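You operate a simulated robot arm through the tools that you are given. There is no shell and no other tool.

You are at the controls of a simulated robot arm. One attempt, no reset.

## Task
Scoop a portion of oats into the red bowl.
Fine: 30 to 55 ml from the white tub, two dips of the orange scoop at least half full; scoop back on the worktop.

Only the result counts: the job must be done as asked and must still hold three seconds after the hand-in. Knocking over, shifting, dropping, spilling or breaking anything else fails it.

## Robot
A 6-joint arm with a fingered hand, fixed in place. Base frame: the origin is at the foot of the arm, x ahead of it, y to its left, z up. Readings come in cm, degrees, newtons and seconds.
With the tool pointing down near the work surface it reaches from about 48 to 94 cm from the base axis. Its first joint turns from -166.0 to 166.0 degrees. Payload 5 kg.
The TCP is the grasp point between the finger pads, 4.3 cm short of the fingertips. In the tool frame z runs along the fingers and y along their closing line. Largest opening 14.4 cm; the body of the gripper starts 5 cm behind the TCP. The gripper is a hand of 5 fingers: y runs from the thumb to the fingers, the wrist lies at [-2.1, -13.3, -23.3] in the tool frame.
Orientation is told as [roll, pitch, yaw] about the base's x, y, z axes, in that order, counted from this pose: with the fingers straight down and the wrist toward the robot, the tool's x, y and z point along [0, 1, 0], [1, 0, 0] and [0, 0, -1] of the base frame.

## Interface
- The arm moves only by the tool jog_arm. Its argument "rows" is a list of rows, each an object of numbers (a shift or turn left out is 0): "ax", "ay", "az": the turn, a rotation vector about the tool's x, y, z in units of 6 degrees (1.0 is 6 degrees); "dx", "dy", "dz": the shift along the tool's x, y, z in units of 40 mm (1.0 is 40 mm). In form: [{"ax": .., "ay": .., "az": .., "dx": .., "dy": .., "dz": ..}, ...]. A call has 1 to 20 rows; each row shifts and turns the commanded pose from where the row before left it, along the tool's axes as they then stand. A call with a number of a shift or a turn outside -1 to 1 is refused whole. Each row takes 0.2 s and may step no farther than 5 cm and 8.6 degrees from the row before; otherwise, the whole call is refused. Where a pose cannot be reached the arm comes as near as it can. A force on the tool above 40 N (or 10 N above the force at the start of the call, whichever is more), or a blocked arm, ends the call early, and 0.2 s more pass. In this call time passes only in rows, and 0.2 s behind the last. It gives the time, the measured TCP pose, the force on the tool (base axes), the opening and the grip force at its end, in the units of the frame above (readings bear some noise), with the torque about the TCP (base axes, N m) and any sound that the robot's microphone picked up, and new pictures: "views" is both (left out), scene, wrist or none.
- Cameras (640 x 400 px; columns grow to the right, rows downward): "scene" is fixed at [39.46, -49.55, 154.1]; the picture's right is [0.98, 0.17, 0.00], its down [0.16, -0.91, -0.38] and it looks along [-0.07, 0.37, -0.93] (base axes); focal length 214 px, centre (320, 200). "wrist" rides on the gripper at [8.6, -10.9, -16.8] in the tool frame; the picture's right is [-0.80, 0.28, -0.53], its down [-0.54, -0.73, 0.42] and it looks along [-0.27, 0.63, 0.73] (tool axes); focal length 275 px, centre (320, 200). There is no depth. A picture from a camera that has moved, and an enlarged one, comes with that camera's place and axes in the base frame and with its lens. The place of the scene camera against the robot may be out by one fixed shift of up to 1.2 cm in any direction.
- move_column(by): slides the trunk up (or, below 0, down) by that many cm; the arm rides with it, the base frame stays. It gives what a move gives, with no picture.
- move_fingers(index, middle, ring, little, thumb_bend, thumb_turn): sets how far each is bent, from 0 (flat) to 1 (curled in); at 0.3 the hand is open as for a grip, at 0.7 the pads meet at the TCP. One left out holds its place. A second passes; each finger stops where it meets its share of the squeeze, and holds until it gets a number again. It is the only way to open and close the hand. It gives what a move gives, with no picture; readings hold the bend of each and the force on index, middle, ring, little, thumb and palm. thumb_turn goes from beside the hand (0) to across from the fingers (1), as for a grip.
- inspect(camera, box): a new picture of the part [left, top, right, bottom] of that camera's present view, enlarged. It takes no simulated time.
- close_job(): hands the job in; it is judged then, once.

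Places have to be worked out from the pictures, the camera data and where the tool is seen. Open the gripper and draw the arm clear of the work before you hand the job in, unless the task says otherwise.

The tools are called after "Emit:" by a JSON object that holds its "name" and its "arguments". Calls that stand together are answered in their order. jog_arm: Moves the arm, as the interface text tells. Its arguments: {"type":"object","properties":{"rows":{"type":"array","items":{"type":"object","properties":{"ax":{"type":"number"},"ay":{"type":"number"},"az":{"type":"number"},"dx":{"type":"number"},"dy":{"type":"number"},"dz":{"type":"number"}}}},"views":{"type":"string","enum":["both","scene","wrist","none"]}},"required":["rows"]} The other tools are called the same way: move_column (by) slides the trunk up or down; move_fingers (index, middle, ring, little, thumb_bend, thumb_turn) moves the fingers one by one; inspect (camera, box) takes an enlarged picture of a part of a camera's view; close_job () hands the job in.

At the start:

```text
clock: 0.0
position: [45.76, -28.39, 131.18]
orientation: [0.0, 0.0, 0.1]
force: [0.0, 0.3, -0.6]
moment: [0.03, -0.01, 0.01]
width: 14.36
grip_force: 0.0
shape: jaw
bend: [0.3, 0.3, 0.3, 0.3, 0.3, 0.98]
finger forces: [0.1, 0.0, 0.1, 0.0, 0.0, 0.0]
trunk travel left (down, up): [-52.5, 6.5]
```

scene: 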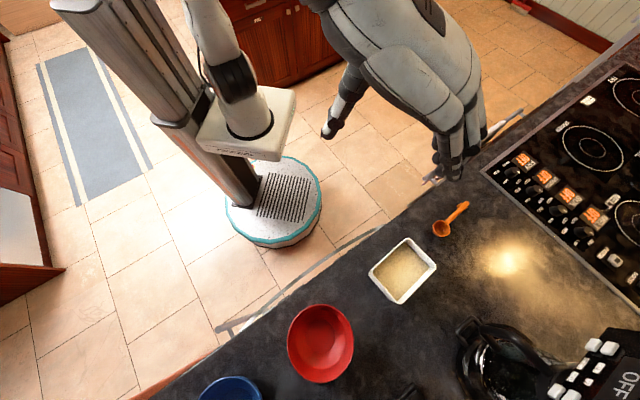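
wrist: 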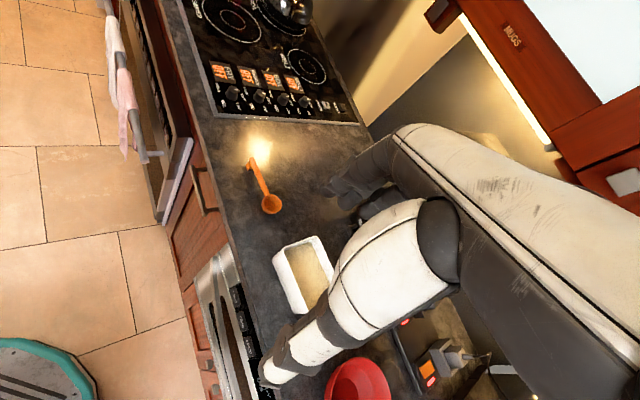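

The hand is still high above the worktop. I first enlarge the scoop, the tub and the bowl to place them exactly.

Emit:
{"name": "inspect", "arguments": {"camera": "scene", "box": [400, 180, 500, 242]}}

Emit:
{"name": "inspect", "arguments": {"camera": "scene", "box": [340, 220, 460, 320]}}

Emit:
{"name": "inspect", "arguments": {"camera": "scene", "box": [180, 280, 420, 400]}}

Emit:
{"name": "inspect", "arguments": {"camera": "wrist", "box": [200, 120, 360, 220]}}

Emit:
{"name": "inspect", "arguments": {"camera": "wrist", "box": [220, 200, 540, 400]}}

```text
6.40 times, centred on (450, 211) of scene
camera zoom: at [39.46, -49.55, 154.1], right [0.98, 0.17, 0.0], down [0.16, -0.91, -0.38], along [-0.07, 0.37, -0.93], focal length 1373 px, centre (-512, 130)
```

zoom: 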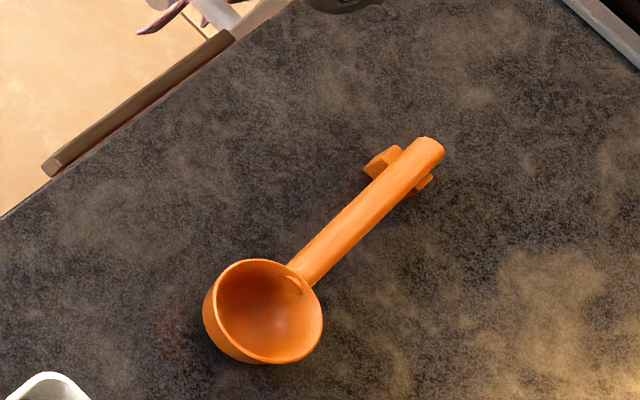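

```text
4.00 times, centred on (400, 270) of scene
camera zoom: at [39.46, -49.55, 154.1], right [0.98, 0.17, 0.0], down [0.16, -0.91, -0.38], along [-0.07, 0.37, -0.93], focal length 858 px, centre (0, -80)
```

zoom: 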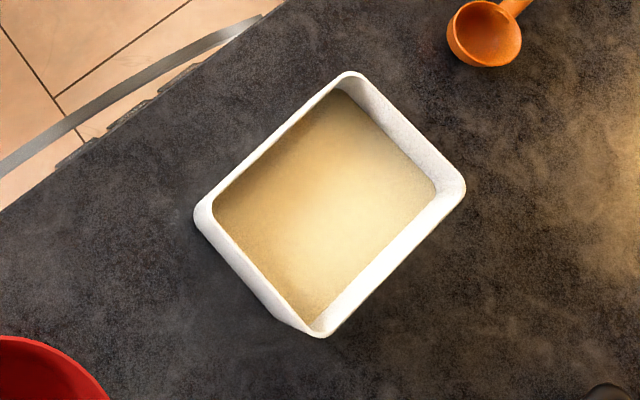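

```text
2.67 times, centred on (300, 340) of scene
camera zoom: at [39.46, -49.55, 154.1], right [0.98, 0.17, 0.0], down [0.16, -0.91, -0.38], along [-0.07, 0.37, -0.93], focal length 572 px, centre (373, -173)
```

zoom: 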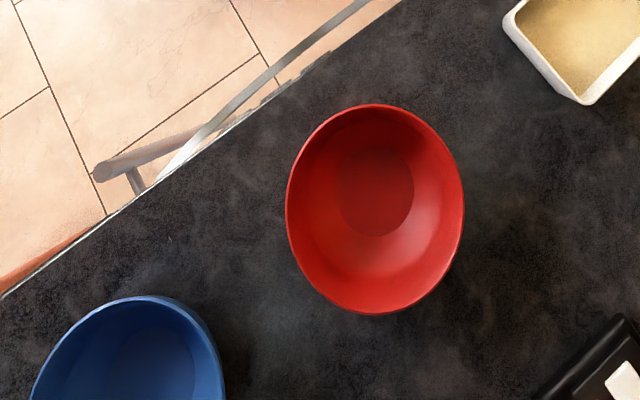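

```text
4.00 times, centred on (280, 170) of wrist
camera zoom: at [34.92, -19.82, 148.09], right [0.28, -0.8, 0.53], down [-0.73, -0.54, -0.42], along [0.63, -0.27, -0.73], focal length 1101 px, centre (480, 320)
```

zoom: 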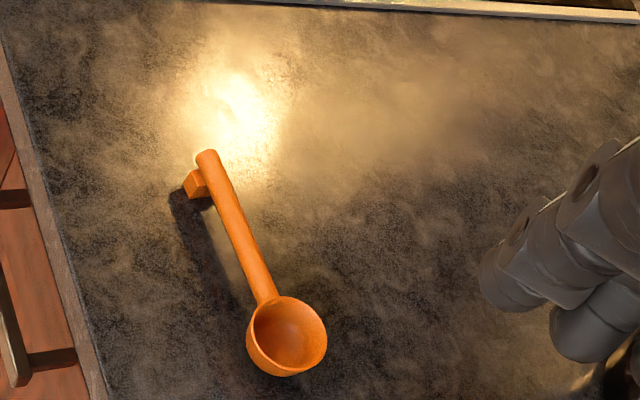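

```text
2.00 times, centred on (380, 300) of wrist
camera zoom: at [34.92, -19.82, 148.09], right [0.28, -0.8, 0.53], down [-0.73, -0.54, -0.42], along [0.63, -0.27, -0.73], focal length 551 px, centre (200, 0)
```

zoom: 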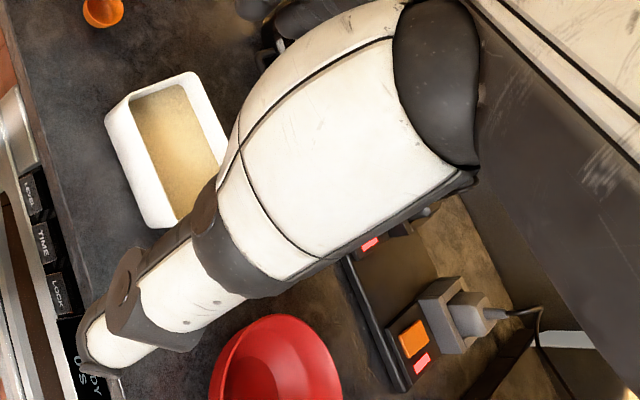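

The scoop lies with its handle along about [0.64, 0.77], with the bowl near (70.4, -28.4), the handle end near (78, -19) and a crossbar foot under that end. The tub (about 59, -42) and red bowl (about 41, -60) lie on the same line. I move over the handle at a safe height and turn to line up with it.

Emit:
{"name": "jog_arm", "arguments": {"rows": [{"dx": 0.178, "dy": 0.9125, "dz": 0.5}, {"dx": 0.178, "dy": 0.9125, "dz": 0.5}, {"dx": 0.178, "dy": 0.9125, "dz": 0.5}, {"dx": 0.178, "dy": 0.9125, "dz": 0.5}, {"dx": 0.178, "dy": 0.9125, "dz": 0.5}, {"dx": 0.178, "dy": 0.9125, "dz": 0.5}, {"dx": 0.178, "dy": 0.9125, "dz": 0.5}, {"dx": 0.178, "dy": 0.9125, "dz": 0.5}, {"az": 0.95}, {"az": 0.95}, {"az": 0.95}, {"az": 0.95}, {"az": 0.95}, {"az": 0.95}, {"az": 0.95}, {}]}}

```text
clock: 3.4
position: [75.05, -22.95, 115.07]
orientation: [0.0, 0.0, -40.0]
force: [-0.5, -0.4, 0.4]
moment: [-0.02, 0.03, 0.02]
width: 14.4
grip_force: 0.0
shape: jaw
bend: [0.3, 0.3, 0.3, 0.3, 0.3, 0.98]
finger forces: [0.0, 0.0, 0.0, 0.1, 0.1, 0.0]
trunk travel left (down, up): [-52.5, 6.5]
camera wrist: at [72.27, -9.16, 132.02], right [-0.29, -0.79, 0.53], down [-0.9, 0.05, -0.42], along [0.31, -0.61, -0.73], focal length 275 px, centre (320, 200)
```

scene: 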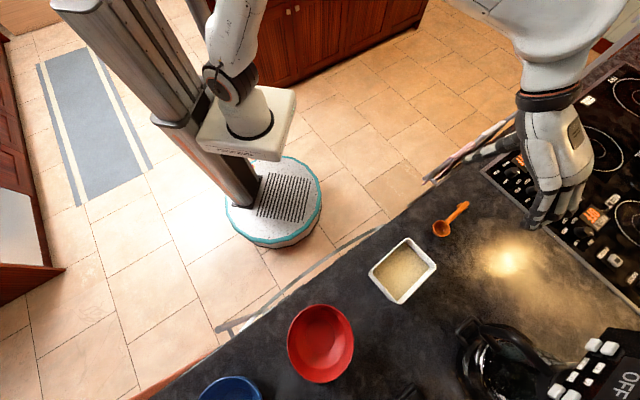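
wrist: 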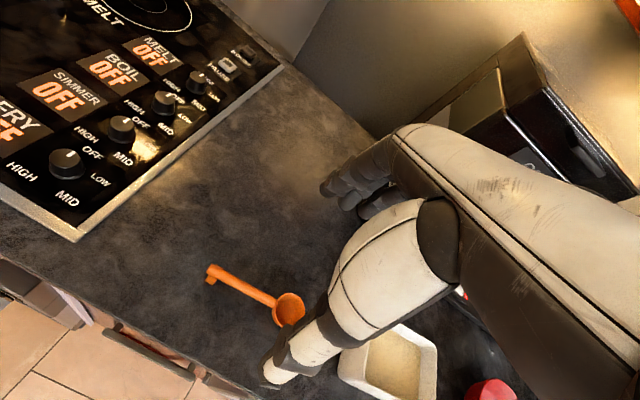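

The hand is turned to the handle line. I look closer at the fingers and thumb, and at the scoop from here.

Emit:
{"name": "inspect", "arguments": {"camera": "scene", "box": [420, 60, 620, 250]}}

Emit:
{"name": "inspect", "arguments": {"camera": "wrist", "box": [190, 240, 350, 340]}}

Emit:
{"name": "inspect", "arguments": {"camera": "wrist", "box": [240, 120, 560, 400]}}

```text
2.11 times, centred on (520, 155) of scene
camera zoom: at [39.46, -49.55, 154.1], right [0.98, 0.17, 0.0], down [0.16, -0.91, -0.38], along [-0.07, 0.37, -0.93], focal length 452 px, centre (-101, 295)
```

zoom: 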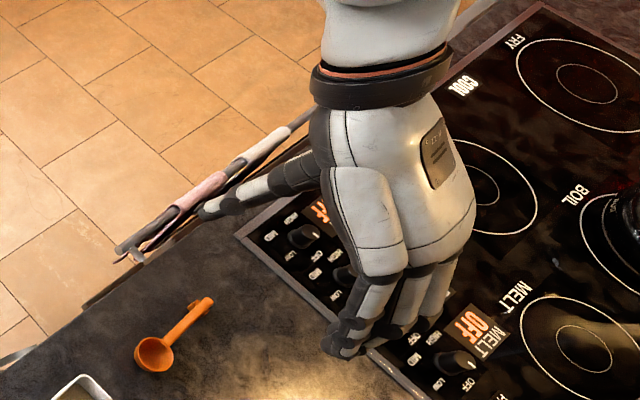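

```text
4.00 times, centred on (270, 290) of wrist
camera zoom: at [72.27, -9.16, 132.02], right [-0.29, -0.79, 0.53], down [-0.9, 0.05, -0.42], along [0.31, -0.61, -0.73], focal length 1101 px, centre (520, -160)
```

zoom: 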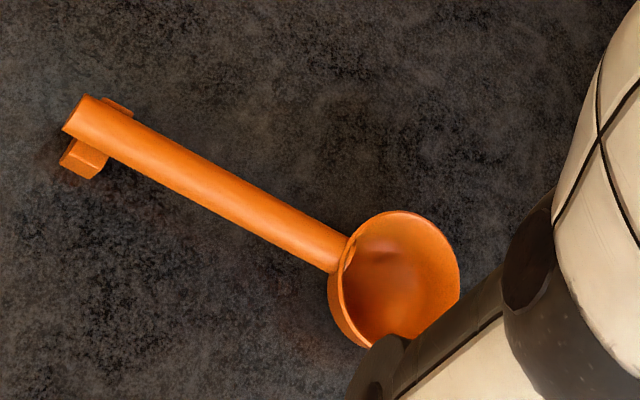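

```text
1.43 times, centred on (400, 260) of wrist
camera zoom: at [72.27, -9.16, 132.02], right [-0.29, -0.79, 0.53], down [-0.9, 0.05, -0.42], along [0.31, -0.61, -0.73], focal length 393 px, centre (206, 114)
```

zoom: 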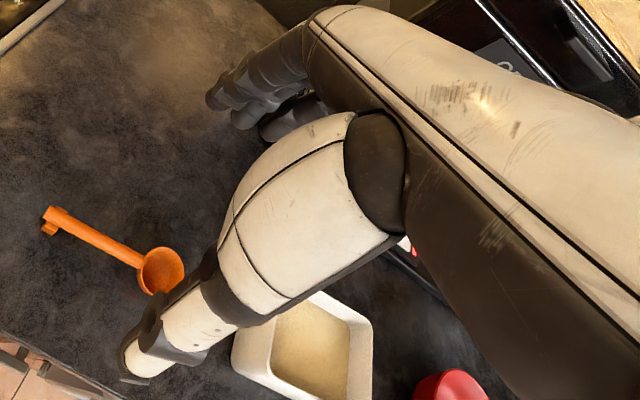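

By triangulation the scoop rim is near (71.6, -28.7, 95), the handle end near (79.4, -19.3) and the worktop at about z 92.5. Before descending I test in the air how the fingers shape a pinch, with index, middle and thumb closing and the ring and little fingers curled.

Emit:
{"name": "move_fingers", "arguments": {"ring": 1.0, "little": 1.0, "index": 0.6, "middle": 0.6, "thumb_bend": 0.6}}

Emit:
{"name": "inspect", "arguments": {"camera": "wrist", "box": [160, 120, 480, 400]}}

Emit:
{"name": "inspect", "arguments": {"camera": "scene", "box": [420, 90, 600, 240]}}

```text
clock: 4.4
position: [75.0, -22.83, 115.18]
orientation: [0.0, 0.0, -39.8]
force: [-0.4, 0.6, -0.3]
moment: [0.02, 0.0, 0.0]
width: 4.33
grip_force: 0.0
shape: fingers
bend: [0.6, 0.6, 1.0, 1.0, 0.6, 0.98]
finger forces: [0.0, 0.1, 0.0, 0.0, 0.0, 0.0]
trunk travel left (down, up): [-52.5, 6.5]
```

```text
1.43 times, centred on (320, 260) of wrist
camera zoom: at [72.25, -9.17, 132.05], right [-0.29, -0.79, 0.53], down [-0.9, 0.05, -0.42], along [0.31, -0.61, -0.73], focal length 393 px, centre (320, 114)
```

zoom: 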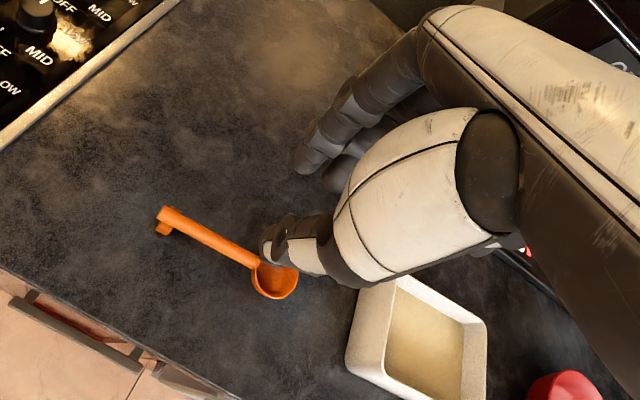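

```text
2.67 times, centred on (510, 165) of scene
camera zoom: at [39.46, -49.55, 154.1], right [0.98, 0.17, 0.0], down [0.16, -0.91, -0.38], along [-0.07, 0.37, -0.93], focal length 572 px, centre (-187, 293)
```

zoom: 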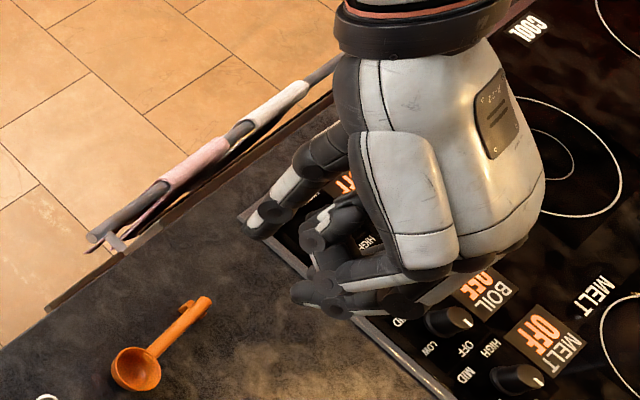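

The index and middle fingers sit around tool x = 0, and the ring and little fingers curl away on the scoop-bowl side. I open the pinch a little, shift over the handle (grip point about 75.9, -23.4) and go down to about 101 to check the alignment.

Emit:
{"name": "move_fingers", "arguments": {"index": 0.5, "middle": 0.5, "thumb_bend": 0.5}}

Emit:
{"name": "jog_arm", "arguments": {"rows": [{"dy": 0.265, "dx": 0.035, "dz": 0.85}, {"dz": 0.85}, {"dz": 0.9}, {"dz": 0.9}, {}]}}

Emit:
{"name": "inspect", "arguments": {"camera": "wrist", "box": [200, 140, 440, 340]}}

Emit:
{"name": "inspect", "arguments": {"camera": "scene", "box": [400, 120, 560, 250]}}

```text
clock: 5.4
position: [75.01, -22.66, 115.17]
orientation: [0.0, 0.0, -39.9]
force: [0.0, -0.3, -0.7]
moment: [-0.04, 0.0, 0.03]
width: 7.78
grip_force: 0.0
shape: fingers
bend: [0.5, 0.5, 1.0, 1.0, 0.5, 0.98]
finger forces: [0.1, 0.0, 0.0, 0.0, 0.0, 0.1]
trunk travel left (down, up): [-52.5, 6.5]
```

```text
clock: 6.6
position: [75.86, -23.48, 101.05]
orientation: [-0.1, 0.0, -39.9]
force: [0.6, -0.2, -1.0]
moment: [0.0, 0.01, 0.0]
width: 7.83
grip_force: 0.0
shape: fingers
bend: [0.5, 0.5, 1.0, 1.0, 0.5, 0.98]
finger forces: [0.1, 0.0, 0.0, 0.0, 0.0, 0.0]
trunk travel left (down, up): [-52.5, 6.5]
camera wrist: at [73.03, -9.79, 117.91], right [-0.29, -0.79, 0.53], down [-0.9, 0.05, -0.42], along [0.31, -0.61, -0.73], focal length 275 px, centre (320, 200)
```

scene: 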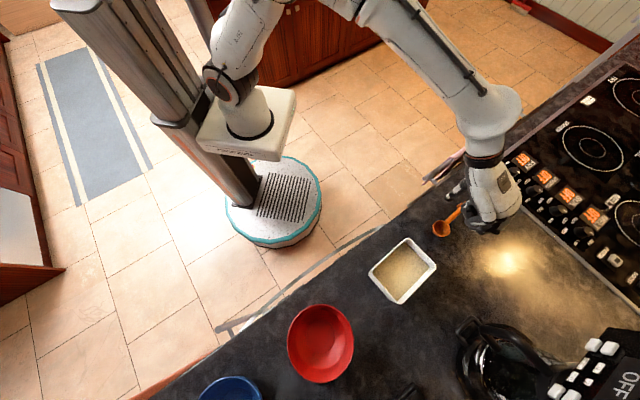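
wrist: 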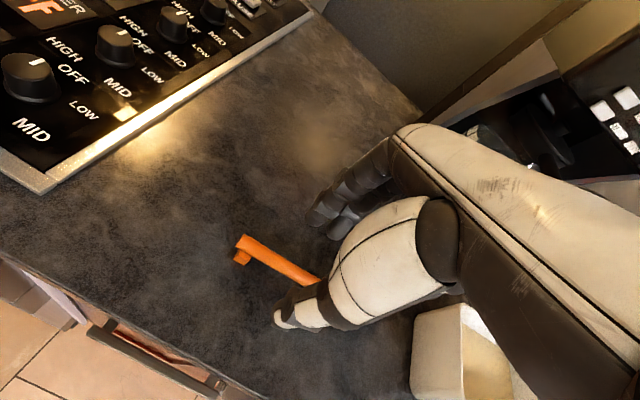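

```text
2.00 times, centred on (320, 240) of wrist
camera zoom: at [73.03, -9.79, 117.91], right [-0.29, -0.79, 0.53], down [-0.9, 0.05, -0.42], along [0.31, -0.61, -0.73], focal length 551 px, centre (320, 120)
```

zoom: 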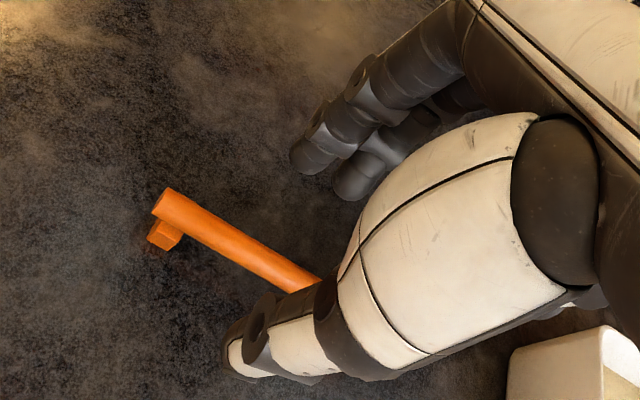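

```text
3.08 times, centred on (480, 185) of scene
camera zoom: at [39.46, -49.55, 154.1], right [0.98, 0.17, 0.0], down [0.16, -0.91, -0.38], along [-0.07, 0.37, -0.93], focal length 660 px, centre (-172, 246)
```

zoom: 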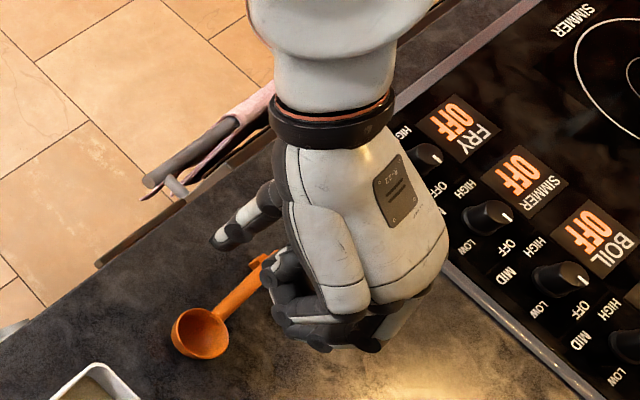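

The handle is well centred between thumb and fingers, and the readings agree with my estimate. I go down to about TCP z 98 and watch the force.

Emit:
{"name": "jog_arm", "arguments": {"rows": [{"dz": 0.3}, {"dz": 0.25}, {"dz": 0.2}, {}]}}

Emit:
{"name": "inspect", "arguments": {"camera": "wrist", "box": [200, 140, 440, 340]}}

Emit:
{"name": "inspect", "arguments": {"camera": "scene", "box": [410, 140, 530, 250]}}

```text
clock: 7.6
position: [75.92, -23.48, 98.04]
orientation: [0.0, 0.0, -39.9]
force: [0.4, 0.1, -0.1]
moment: [-0.02, -0.04, 0.02]
width: 7.82
grip_force: 0.1
shape: fingers
bend: [0.5, 0.5, 1.0, 1.0, 0.5, 0.98]
finger forces: [0.0, 0.0, 0.1, 0.0, 0.1, 0.0]
trunk travel left (down, up): [-52.5, 6.5]
camera wrist: at [73.09, -9.86, 115.0], right [-0.29, -0.79, 0.53], down [-0.9, 0.05, -0.42], along [0.31, -0.61, -0.73], focal length 275 px, centre (320, 200)
```

scene: 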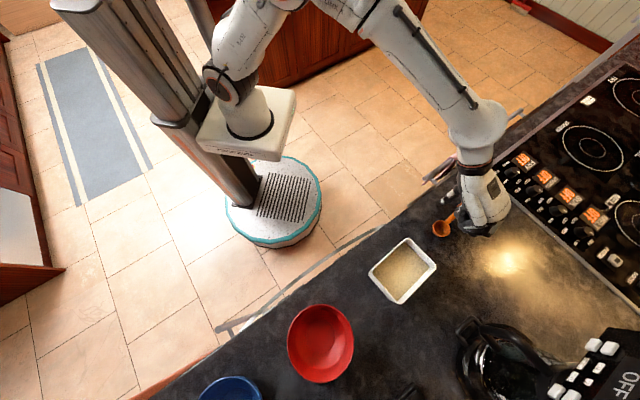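
wrist: 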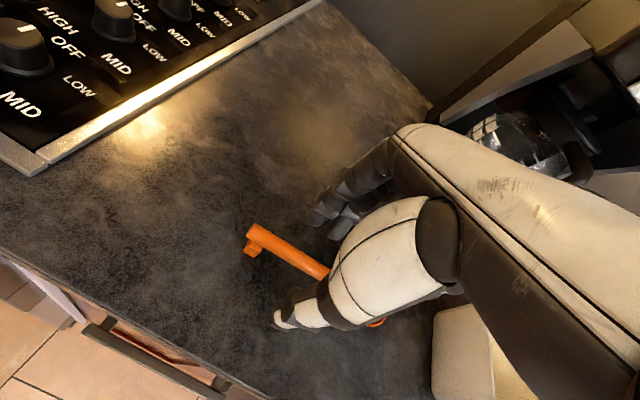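

```text
2.00 times, centred on (320, 240) of wrist
camera zoom: at [73.09, -9.86, 115.0], right [-0.29, -0.79, 0.53], down [-0.9, 0.05, -0.42], along [0.31, -0.61, -0.73], focal length 551 px, centre (320, 120)
```

zoom: 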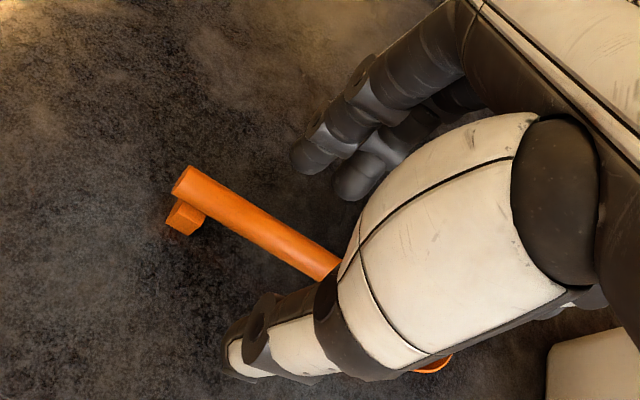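

```text
3.64 times, centred on (470, 195) of scene
camera zoom: at [39.46, -49.55, 154.1], right [0.98, 0.17, 0.0], down [0.16, -0.91, -0.38], along [-0.07, 0.37, -0.93], focal length 780 px, centre (-226, 218)
```

zoom: 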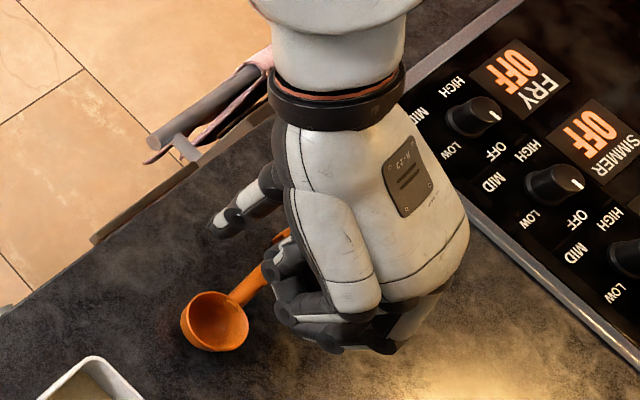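

No contact yet. I go down a little more, in small steps.

Emit:
{"name": "jog_arm", "arguments": {"rows": [{"dz": 0.1}, {"dz": 0.08}, {}], "views": "none"}}

```text
clock: 8.4
position: [75.81, -23.42, 97.41]
orientation: [0.0, 0.1, -39.9]
force: [-0.4, -0.3, -0.7]
moment: [0.01, -0.01, -0.02]
width: 7.79
grip_force: 0.1
shape: fingers
bend: [0.5, 0.5, 1.0, 1.0, 0.5, 0.98]
finger forces: [0.1, 0.0, 0.1, 0.0, 0.0, 0.1]
trunk travel left (down, up): [-52.5, 6.5]
```

Still free of contact. I go down another half centimetre, watching for the table.

Emit:
{"name": "jog_arm", "arguments": {"rows": [{"dz": 0.06}, {"dz": 0.05}, {}], "views": "none"}}

Emit:
{"name": "move_fingers", "arguments": {"index": 0.6, "middle": 0.6, "thumb_bend": 0.6}}

Emit:
{"name": "inspect", "arguments": {"camera": "wrist", "box": [220, 160, 380, 290]}}

Emit:
{"name": "inspect", "arguments": {"camera": "scene", "box": [430, 170, 520, 250]}}

```text
clock: 9.2
position: [75.81, -23.6, 97.04]
orientation: [0.0, 0.0, -39.9]
force: [0.5, 0.4, 2.1]
moment: [-0.06, -0.05, -0.02]
width: 7.79
grip_force: 0.7
shape: fingers
bend: [0.5, 0.5, 1.0, 1.0, 0.5, 0.98]
finger forces: [0.0, 2.0, 0.0, 0.1, 0.1, 0.0]
trunk travel left (down, up): [-52.5, 6.5]
```

```text
clock: 10.2
position: [75.91, -23.44, 96.99]
orientation: [0.0, 0.1, -39.9]
force: [0.1, 0.5, 0.9]
moment: [0.03, 0.0, -0.01]
width: 4.31
grip_force: 0.0
shape: fingers
bend: [0.6, 0.6, 1.0, 1.0, 0.6, 0.98]
finger forces: [0.0, 0.1, 0.1, 0.0, 0.1, 0.1]
trunk travel left (down, up): [-52.5, 6.5]
```

```text
3.08 times, centred on (300, 225) of wrist
camera zoom: at [73.09, -9.82, 113.8], right [-0.29, -0.79, 0.53], down [-0.9, 0.05, -0.42], along [0.31, -0.61, -0.73], focal length 847 px, centre (382, 123)
```

zoom: 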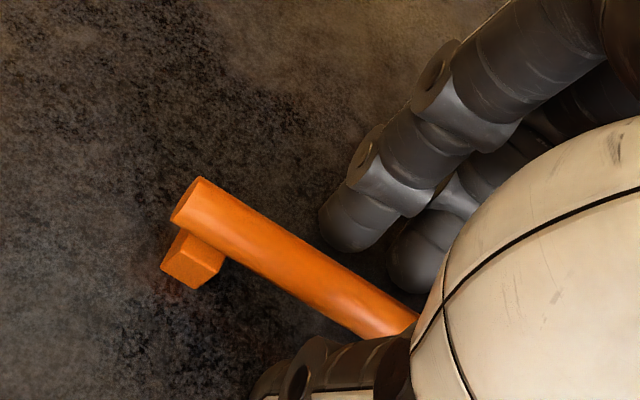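

```text
5.00 times, centred on (475, 210) of scene
camera zoom: at [39.46, -49.55, 154.1], right [0.98, 0.17, 0.0], down [0.16, -0.91, -0.38], along [-0.07, 0.37, -0.93], focal length 1072 px, centre (-455, 150)
```

zoom: 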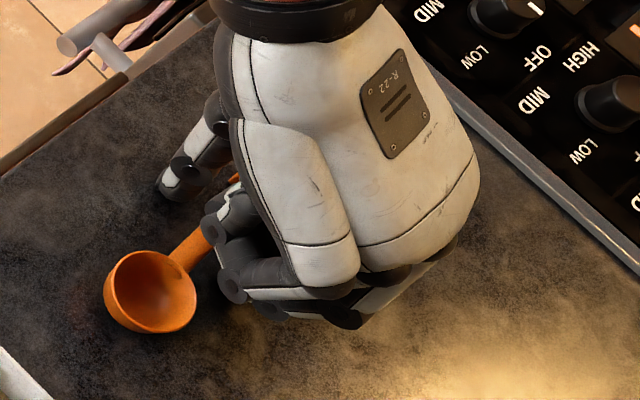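

The middle fingertip grazed the table at TCP z of about 97.0, which puts the table near z 92.7, and the tips rose when bent further. I lower another 0.4 cm so the pads sit better on the rod, then close.

Emit:
{"name": "jog_arm", "arguments": {"rows": [{"dz": 0.1}, {}], "views": "none"}}

Emit:
{"name": "move_fingers", "arguments": {"index": 0.66, "middle": 0.66, "thumb_bend": 0.66}}

```text
clock: 10.8
position: [75.92, -23.46, 96.78]
orientation: [0.1, -0.2, -40.0]
force: [1.1, -2.7, 10.3]
moment: [-0.3, -0.27, -0.02]
width: 4.33
grip_force: 5.6
shape: fingers
bend: [0.6, 0.6, 1.0, 1.0, 0.6, 0.98]
finger forces: [4.5, 6.3, 0.0, 0.0, 0.1, 0.0]
trunk travel left (down, up): [-52.5, 6.5]
```

```text
clock: 11.8
position: [75.82, -23.35, 96.56]
orientation: [0.0, -0.1, -39.9]
force: [0.7, -1.6, 11.3]
moment: [0.05, -0.12, 0.01]
width: 2.35
grip_force: 5.3
shape: fingers
bend: [0.65, 0.66, 1.0, 1.0, 0.66, 0.98]
finger forces: [6.8, 0.0, 0.0, 0.0, 4.1, 0.0]
trunk travel left (down, up): [-52.5, 6.5]
```

There is an upward force of about 11 N, with the index and thumb loaded. I look before squeezing on.

Emit:
{"name": "inspect", "arguments": {"camera": "wrist", "box": [220, 160, 380, 290]}}

Emit:
{"name": "inspect", "arguments": {"camera": "scene", "box": [430, 170, 520, 250]}}

```text
3.08 times, centred on (300, 225) of wrist
camera zoom: at [73.03, -9.78, 113.5], right [-0.29, -0.79, 0.53], down [-0.9, 0.05, -0.42], along [0.31, -0.61, -0.73], focal length 847 px, centre (382, 123)
```

zoom: 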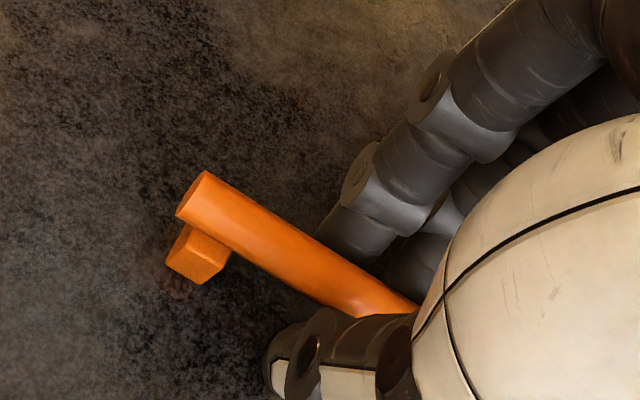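

```text
5.00 times, centred on (475, 210) of scene
camera zoom: at [39.46, -49.55, 154.1], right [0.98, 0.17, 0.0], down [0.16, -0.91, -0.38], along [-0.07, 0.37, -0.93], focal length 1072 px, centre (-455, 150)
```

zoom: 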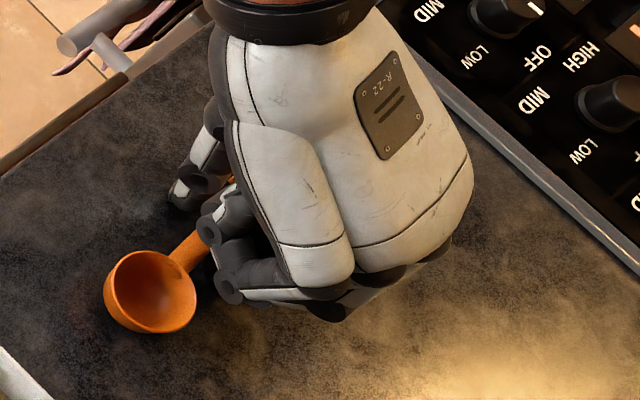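

The tips are straddling the rod properly, beside and slightly under it. I squeeze firmly.

Emit:
{"name": "move_fingers", "arguments": {"index": 0.8, "middle": 0.8, "thumb_bend": 0.8}}

Emit:
{"name": "inspect", "arguments": {"camera": "wrist", "box": [220, 160, 380, 290]}}

Emit:
{"name": "inspect", "arguments": {"camera": "scene", "box": [430, 170, 520, 250]}}

```text
clock: 12.8
position: [75.92, -23.43, 96.45]
orientation: [0.0, 0.0, -40.0]
force: [-1.4, 0.2, -0.1]
moment: [0.0, -0.01, 0.0]
width: 0.05
grip_force: 0.1
shape: fingers
bend: [0.73, 0.8, 1.0, 1.0, 0.76, 0.96]
finger forces: [0.0, 0.2, 0.0, 0.1, 0.0, 0.0]
trunk travel left (down, up): [-52.5, 6.5]
```

```text
3.08 times, centred on (300, 225) of wrist
camera zoom: at [73.08, -9.78, 113.39], right [-0.29, -0.79, 0.53], down [-0.9, 0.05, -0.42], along [0.31, -0.61, -0.73], focal length 847 px, centre (382, 123)
```

zoom: 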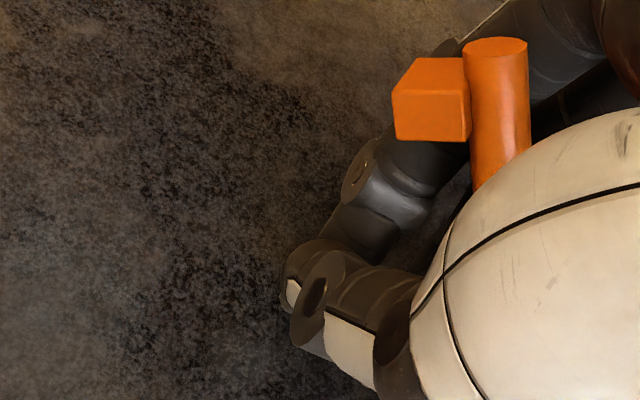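

```text
5.00 times, centred on (475, 210) of scene
camera zoom: at [39.46, -49.55, 154.1], right [0.98, 0.17, 0.0], down [0.16, -0.91, -0.38], along [-0.07, 0.37, -0.93], focal length 1072 px, centre (-455, 150)
```

zoom: 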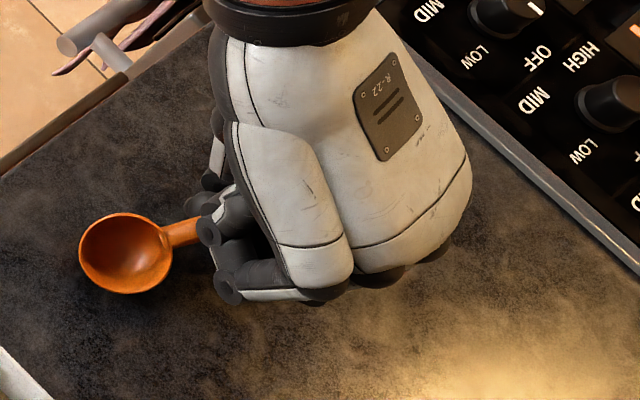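

The rod slipped up and the scoop turned, and no finger carries load. I look at how it lies before doing anything else.

Emit:
{"name": "jog_arm", "arguments": {"rows": [{}]}}

Emit:
{"name": "inspect", "arguments": {"camera": "wrist", "box": [260, 100, 480, 340]}}

Emit:
{"name": "inspect", "arguments": {"camera": "scene", "box": [430, 190, 500, 240]}}

```text
clock: 13.2
position: [76.01, -23.28, 96.5]
orientation: [0.0, 0.1, -39.9]
force: [0.1, -0.1, 0.8]
moment: [0.02, 0.01, 0.01]
width: 0.09
grip_force: 0.5
shape: fingers
bend: [0.73, 0.8, 1.0, 1.0, 0.76, 0.96]
finger forces: [0.0, 0.1, 0.0, 0.0, 0.0, 0.0]
trunk travel left (down, up): [-52.5, 6.5]
camera wrist: at [73.09, -9.78, 113.41], right [-0.29, -0.79, 0.53], down [-0.9, 0.05, -0.42], along [0.31, -0.61, -0.73], focal length 275 px, centre (320, 200)
```

scene: 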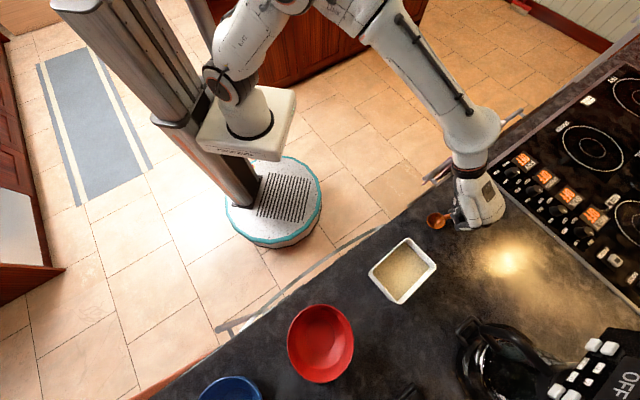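
wrist: 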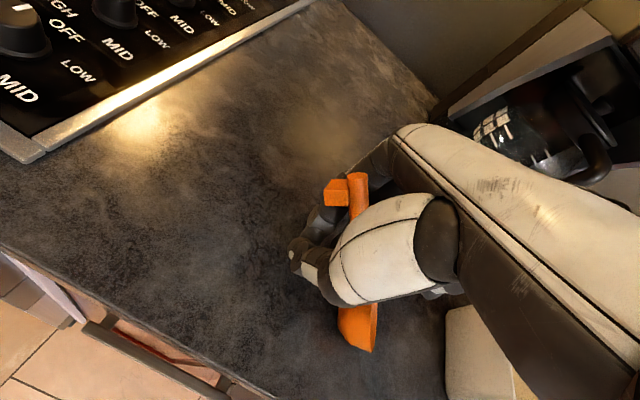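

```text
1.67 times, centred on (370, 220) of wrist
camera zoom: at [73.09, -9.78, 113.41], right [-0.29, -0.79, 0.53], down [-0.9, 0.05, -0.42], along [0.31, -0.61, -0.73], focal length 459 px, centre (237, 167)
```

zoom: 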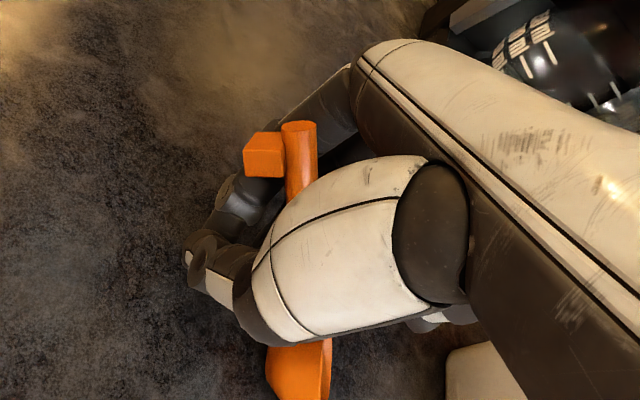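

```text
8.00 times, centred on (465, 215) of scene
camera zoom: at [39.46, -49.55, 154.1], right [0.98, 0.17, 0.0], down [0.16, -0.91, -0.38], along [-0.07, 0.37, -0.93], focal length 1716 px, centre (-840, 80)
```

zoom: 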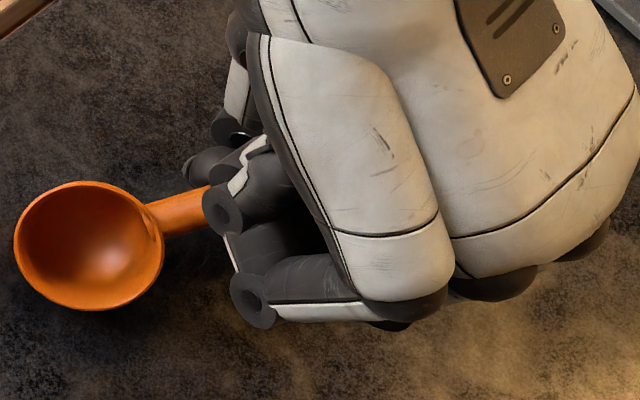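

The rod sits loosely on the thumb–index bridge and is not gripped. I lift 0.6 cm so the tips clear the table, then open in small steps so the handle settles back down gently.

Emit:
{"name": "jog_arm", "arguments": {"rows": [{"dz": -0.08}, {"dz": -0.08}, {}], "views": "none"}}

Emit:
{"name": "move_fingers", "arguments": {"index": 0.66, "middle": 0.66, "thumb_bend": 0.66}}

Emit:
{"name": "move_fingers", "arguments": {"index": 0.58, "middle": 0.58, "thumb_bend": 0.58}}

Emit:
{"name": "inspect", "arguments": {"camera": "wrist", "box": [260, 100, 480, 340]}}

Emit:
{"name": "inspect", "arguments": {"camera": "scene", "box": [420, 180, 510, 240]}}

```text
clock: 14.0
position: [75.92, -23.32, 97.2]
orientation: [-0.1, 0.0, -39.9]
force: [-0.4, 0.1, 0.4]
moment: [0.01, -0.04, -0.03]
width: 0.07
grip_force: 0.1
shape: fingers
bend: [0.73, 0.8, 1.0, 1.0, 0.76, 0.96]
finger forces: [0.1, 0.0, 0.0, 0.1, 0.0, 0.0]
trunk travel left (down, up): [-52.5, 6.5]
```

```text
clock: 15.0
position: [75.9, -23.37, 97.24]
orientation: [0.0, -0.1, -39.9]
force: [0.1, 0.1, 0.1]
moment: [0.03, 0.0, 0.03]
width: 2.14
grip_force: 0.0
shape: fingers
bend: [0.66, 0.66, 1.0, 1.0, 0.66, 0.97]
finger forces: [0.1, 0.0, 0.0, 0.0, 0.0, 0.0]
trunk travel left (down, up): [-52.5, 6.5]
```

```text
clock: 16.0
position: [75.89, -23.35, 97.26]
orientation: [0.0, 0.0, -39.9]
force: [0.0, -0.5, -0.1]
moment: [0.01, 0.02, 0.01]
width: 5.29
grip_force: 0.0
shape: fingers
bend: [0.57, 0.57, 1.0, 1.0, 0.57, 0.97]
finger forces: [0.0, 0.1, 0.0, 0.0, 0.0, 0.0]
trunk travel left (down, up): [-52.5, 6.5]
```

```text
1.67 times, centred on (370, 220) of wrist
camera zoom: at [73.12, -9.79, 114.1], right [-0.29, -0.79, 0.53], down [-0.9, 0.05, -0.42], along [0.31, -0.61, -0.73], focal length 459 px, centre (237, 167)
```

zoom: 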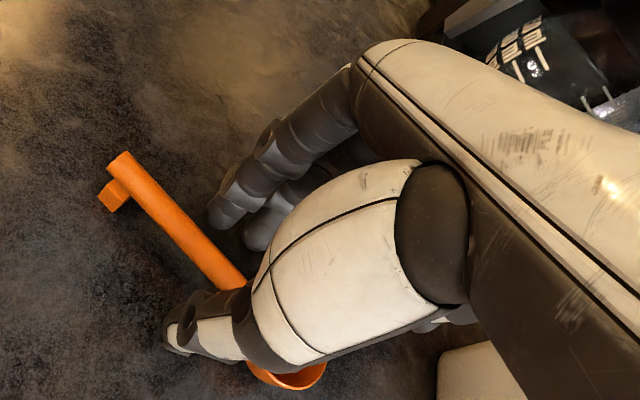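

```text
6.67 times, centred on (465, 210) of scene
camera zoom: at [39.46, -49.55, 154.1], right [0.98, 0.17, 0.0], down [0.16, -0.91, -0.38], along [-0.07, 0.37, -0.93], focal length 1430 px, centre (-647, 133)
```

zoom: 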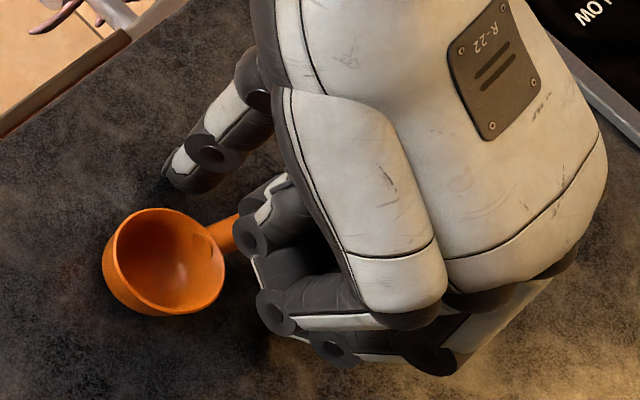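

The scoop has settled upright again, with its handle now at about 34° in the plan view. I lift straight up to get a clear view and re-measure.

Emit:
{"name": "move_fingers", "arguments": {"index": 0.45, "middle": 0.45, "thumb_bend": 0.4}}

Emit:
{"name": "jog_arm", "arguments": {"rows": [{"dz": -0.2}, {"dz": -0.5}, {"dz": -0.9}, {"dz": -0.9}, {"dz": -0.9}, {"dz": -0.9}, {}]}}

Emit:
{"name": "inspect", "arguments": {"camera": "wrist", "box": [190, 220, 350, 330]}}

Emit:
{"name": "inspect", "arguments": {"camera": "scene", "box": [420, 180, 510, 240]}}

```text
clock: 17.0
position: [75.97, -23.46, 97.17]
orientation: [0.0, -0.1, -39.9]
force: [-0.7, 0.0, 0.8]
moment: [-0.01, 0.04, 0.0]
width: 10.5
grip_force: 0.1
shape: fingers
bend: [0.45, 0.45, 1.0, 1.0, 0.4, 0.97]
finger forces: [0.0, 0.1, 0.1, 0.1, 0.0, 0.1]
trunk travel left (down, up): [-52.5, 6.5]
```

```text
clock: 18.6
position: [75.97, -23.02, 114.4]
orientation: [0.0, 0.1, -39.9]
force: [0.2, 0.9, -0.2]
moment: [-0.03, -0.01, 0.0]
width: 10.52
grip_force: 0.0
shape: fingers
bend: [0.45, 0.45, 1.0, 1.0, 0.4, 0.97]
finger forces: [0.0, 0.1, 0.0, 0.0, 0.0, 0.0]
trunk travel left (down, up): [-52.5, 6.5]
camera wrist: at [73.14, -9.36, 131.26], right [-0.29, -0.79, 0.53], down [-0.91, 0.05, -0.42], along [0.31, -0.61, -0.73], focal length 275 px, centre (320, 200)
```

scene: 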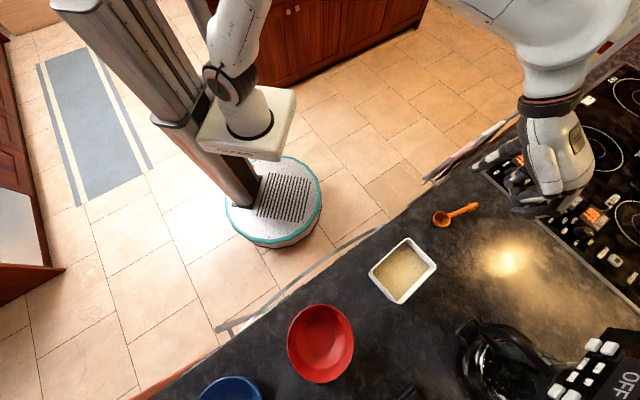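
wrist: 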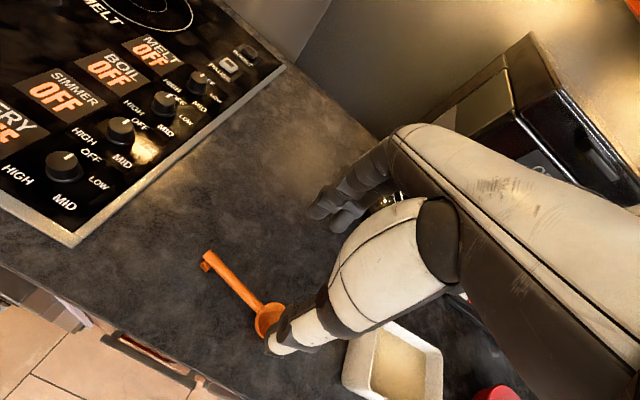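

```text
3.64 times, centred on (270, 275) of wrist
camera zoom: at [73.14, -9.36, 131.26], right [-0.29, -0.79, 0.53], down [-0.91, 0.05, -0.42], along [0.31, -0.61, -0.73], focal length 1001 px, centre (502, -73)
```

zoom: 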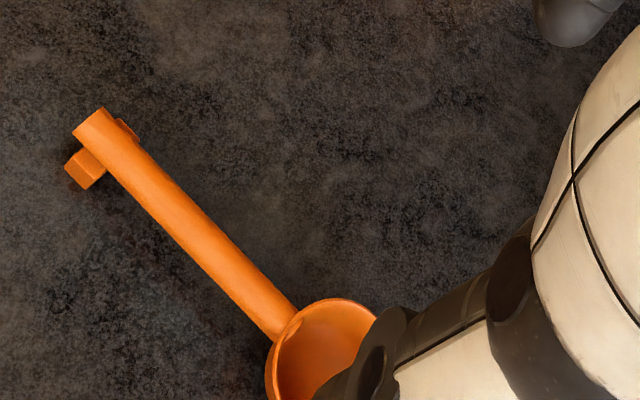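

```text
6.67 times, centred on (465, 210) of scene
camera zoom: at [39.46, -49.55, 154.1], right [0.98, 0.17, 0.0], down [0.16, -0.91, -0.38], along [-0.07, 0.37, -0.93], focal length 1430 px, centre (-647, 133)
```

zoom: 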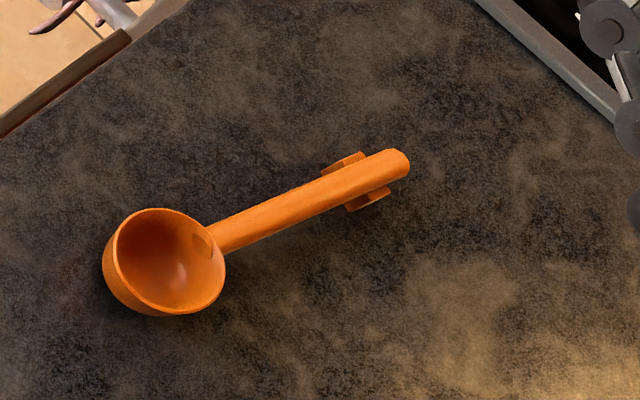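

The scoop now lies with its bowl near (71.9, -25.9), its handle end near (82.1, -19.3) and its handle at about 33°. This time I use a spoon-like hold: yaw about -57°, fingers pitched 45° toward the bowl, and a thumb–index pinch with the other fingers curled. I first check that this pose can be reached in the air.

Emit:
{"name": "move_fingers", "arguments": {"index": 0.5, "middle": 1.0, "thumb_bend": 0.5, "thumb_turn": 1.0}}

Emit:
{"name": "jog_arm", "arguments": {"rows": [{"az": 0.95, "dz": 0.5}, {"az": 0.95, "dz": 0.5}, {"az": 0.95, "dz": 0.4}, {"ay": -0.94}, {"ay": -0.94}, {"ay": -0.94}, {"ay": -0.94}, {"ay": -0.94}, {"ay": -0.94}, {"ay": -0.94}, {"ay": -0.94}, {}]}}

```text
clock: 19.6
position: [75.93, -23.02, 114.42]
orientation: [0.0, 0.1, -39.9]
force: [0.2, 0.4, 0.9]
moment: [0.0, -0.02, -0.01]
width: 7.87
grip_force: 0.0
shape: fingers
bend: [0.5, 1.0, 1.0, 1.0, 0.5, 1.0]
finger forces: [0.0, 0.1, 0.1, 0.0, 0.0, 0.0]
trunk travel left (down, up): [-52.5, 6.5]
```

```text
clock: 22.2
position: [75.8, -23.27, 108.87]
orientation: [-45.2, 0.1, -57.0]
force: [0.1, -0.6, 0.4]
moment: [-0.01, -0.03, -0.02]
width: 7.89
grip_force: 0.1
shape: fingers
bend: [0.5, 1.0, 1.0, 1.0, 0.5, 1.0]
finger forces: [0.1, 0.0, 0.0, 0.0, 0.0, 0.1]
trunk travel left (down, up): [-52.5, 6.5]
camera wrist: at [84.94, -4.38, 114.68], right [0.0, -0.34, 0.94], down [-0.97, 0.24, 0.09], along [-0.25, -0.91, -0.33], focal length 275 px, centre (320, 200)
```

scene: 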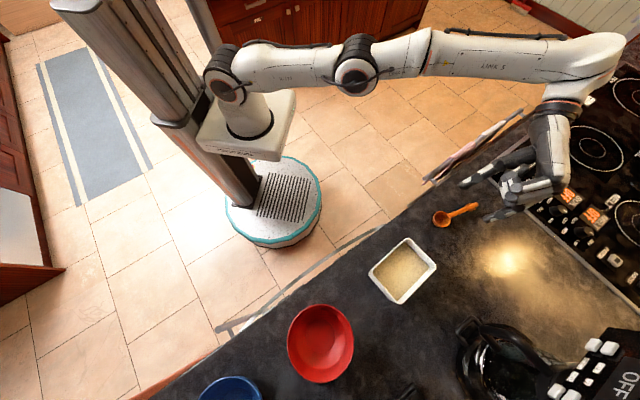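
wrist: 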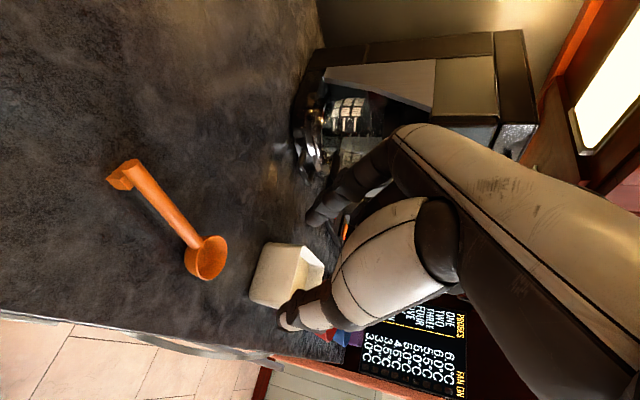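

The pitched pose is reachable. I check the scoop's position from this nearer, lower view.

Emit:
{"name": "inspect", "arguments": {"camera": "wrist", "box": [80, 130, 400, 350]}}

Emit:
{"name": "inspect", "arguments": {"camera": "scene", "box": [420, 90, 600, 240]}}

```text
1.82 times, centred on (240, 240) of wrist
camera zoom: at [84.94, -4.38, 114.68], right [0.0, -0.34, 0.94], down [-0.97, 0.24, 0.09], along [-0.25, -0.91, -0.33], focal length 500 px, centre (466, 127)
```

zoom: 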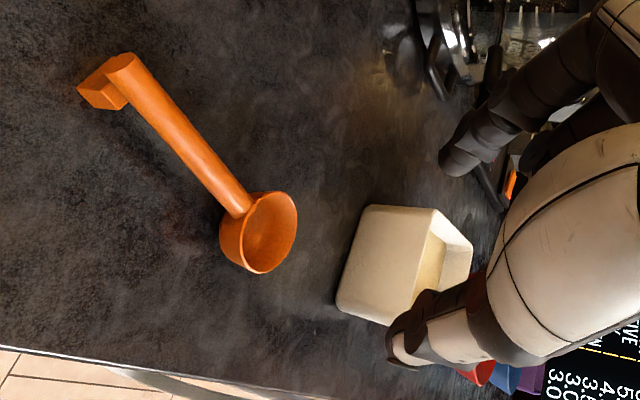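

```text
2.67 times, centred on (510, 165) of scene
camera zoom: at [39.46, -49.55, 154.1], right [0.98, 0.17, 0.0], down [0.16, -0.91, -0.38], along [-0.07, 0.37, -0.93], focal length 572 px, centre (-187, 293)
```

zoom: 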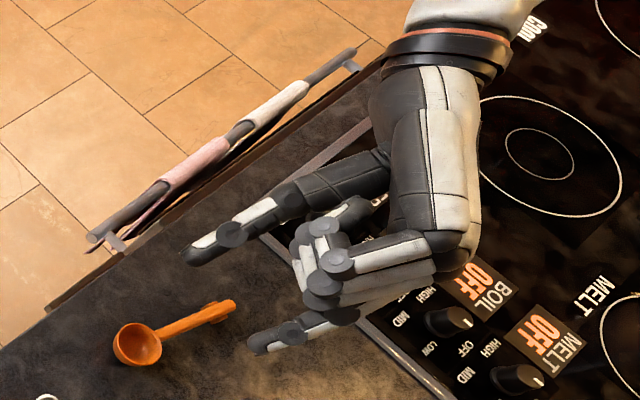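

The scoop's handle axis is confirmed, with the rod centre at about z 94.1, and the tips are symmetric about the tool's y = 0 plane. I move in above the grip point to TCP of about (79.0, -21.1, 100).

Emit:
{"name": "jog_arm", "arguments": {"rows": [{"dx": 0.75, "dz": 0.295, "dy": -0.01}, {"dx": 0.75, "dz": 0.295}, {"dx": 0.75, "dz": 0.295}, {}]}}

Emit:
{"name": "inspect", "arguments": {"camera": "wrist", "box": [80, 130, 400, 350]}}

Emit:
{"name": "inspect", "arguments": {"camera": "scene", "box": [410, 140, 550, 250]}}

```text
clock: 23.2
position: [77.23, -21.11, 99.65]
orientation: [-45.1, 0.0, -57.0]
force: [-0.2, -0.4, 0.1]
moment: [-0.01, 0.04, 0.0]
width: 7.85
grip_force: 0.0
shape: fingers
bend: [0.5, 1.0, 1.0, 1.0, 0.5, 1.0]
finger forces: [0.0, 0.1, 0.0, 0.0, 0.0, 0.0]
out of reach, approached as far as the arm can: row 1, 2, 3
trunk travel left (down, up): [-52.5, 6.5]
camera wrist: at [86.38, -2.16, 105.5], right [0.0, -0.34, 0.94], down [-0.97, 0.24, 0.09], along [-0.25, -0.91, -0.33], focal length 275 px, centre (320, 200)
```

scene: 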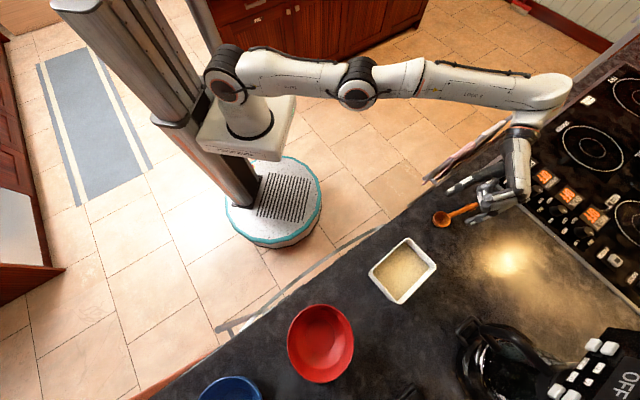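
wrist: 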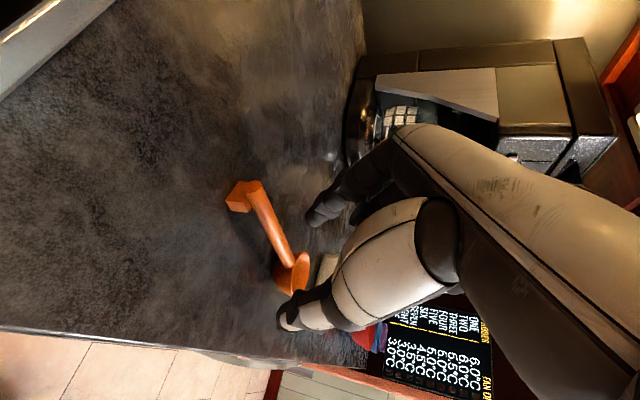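

```text
1.82 times, centred on (240, 240) of wrist
camera zoom: at [86.38, -2.16, 105.5], right [0.0, -0.34, 0.94], down [-0.97, 0.24, 0.09], along [-0.25, -0.91, -0.33], focal length 500 px, centre (466, 127)
```

zoom: 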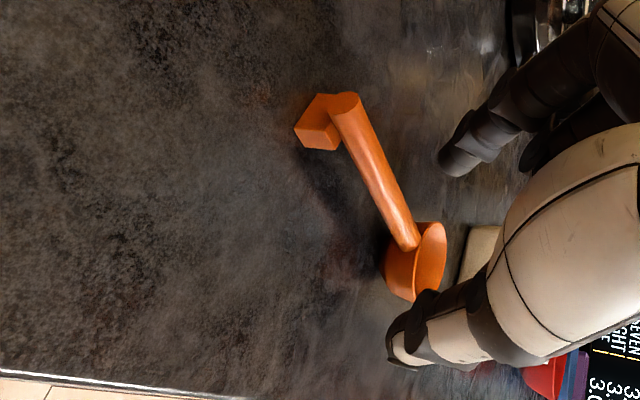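

```text
3.64 times, centred on (480, 195) of scene
camera zoom: at [39.46, -49.55, 154.1], right [0.98, 0.17, 0.0], down [0.16, -0.91, -0.38], along [-0.07, 0.37, -0.93], focal length 780 px, centre (-262, 218)
```

zoom: 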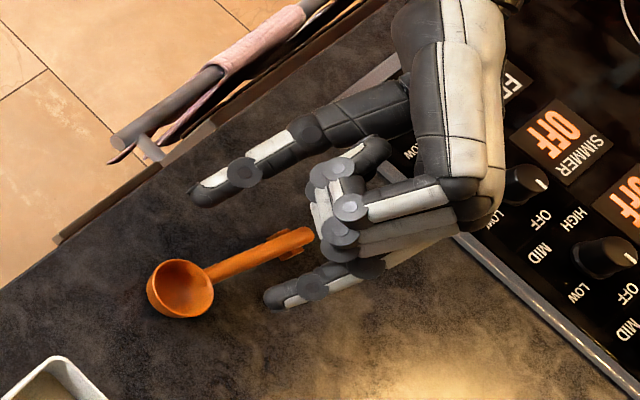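

The arm ran out of reach by about 1.8 cm. I turn the hand 10° back about the vertical, to yaw about -47°, which brings the wrist nearer. The small misalignment to the rod does no harm for a two-tip pinch.

Emit:
{"name": "jog_arm", "arguments": {"rows": [{"ax": -0.59, "az": -0.59}, {"ax": -0.59, "az": -0.59}, {}, {}], "views": "none"}}

```text
clock: 24.2
position: [77.22, -21.09, 99.68]
orientation: [-45.2, 0.0, -46.9]
force: [0.5, 0.2, -1.0]
moment: [-0.02, 0.02, -0.02]
width: 7.86
grip_force: 0.0
shape: fingers
bend: [0.5, 1.0, 1.0, 1.0, 0.5, 1.0]
finger forces: [0.1, 0.1, 0.0, 0.1, 0.1, 0.1]
trunk travel left (down, up): [-52.5, 6.5]
```

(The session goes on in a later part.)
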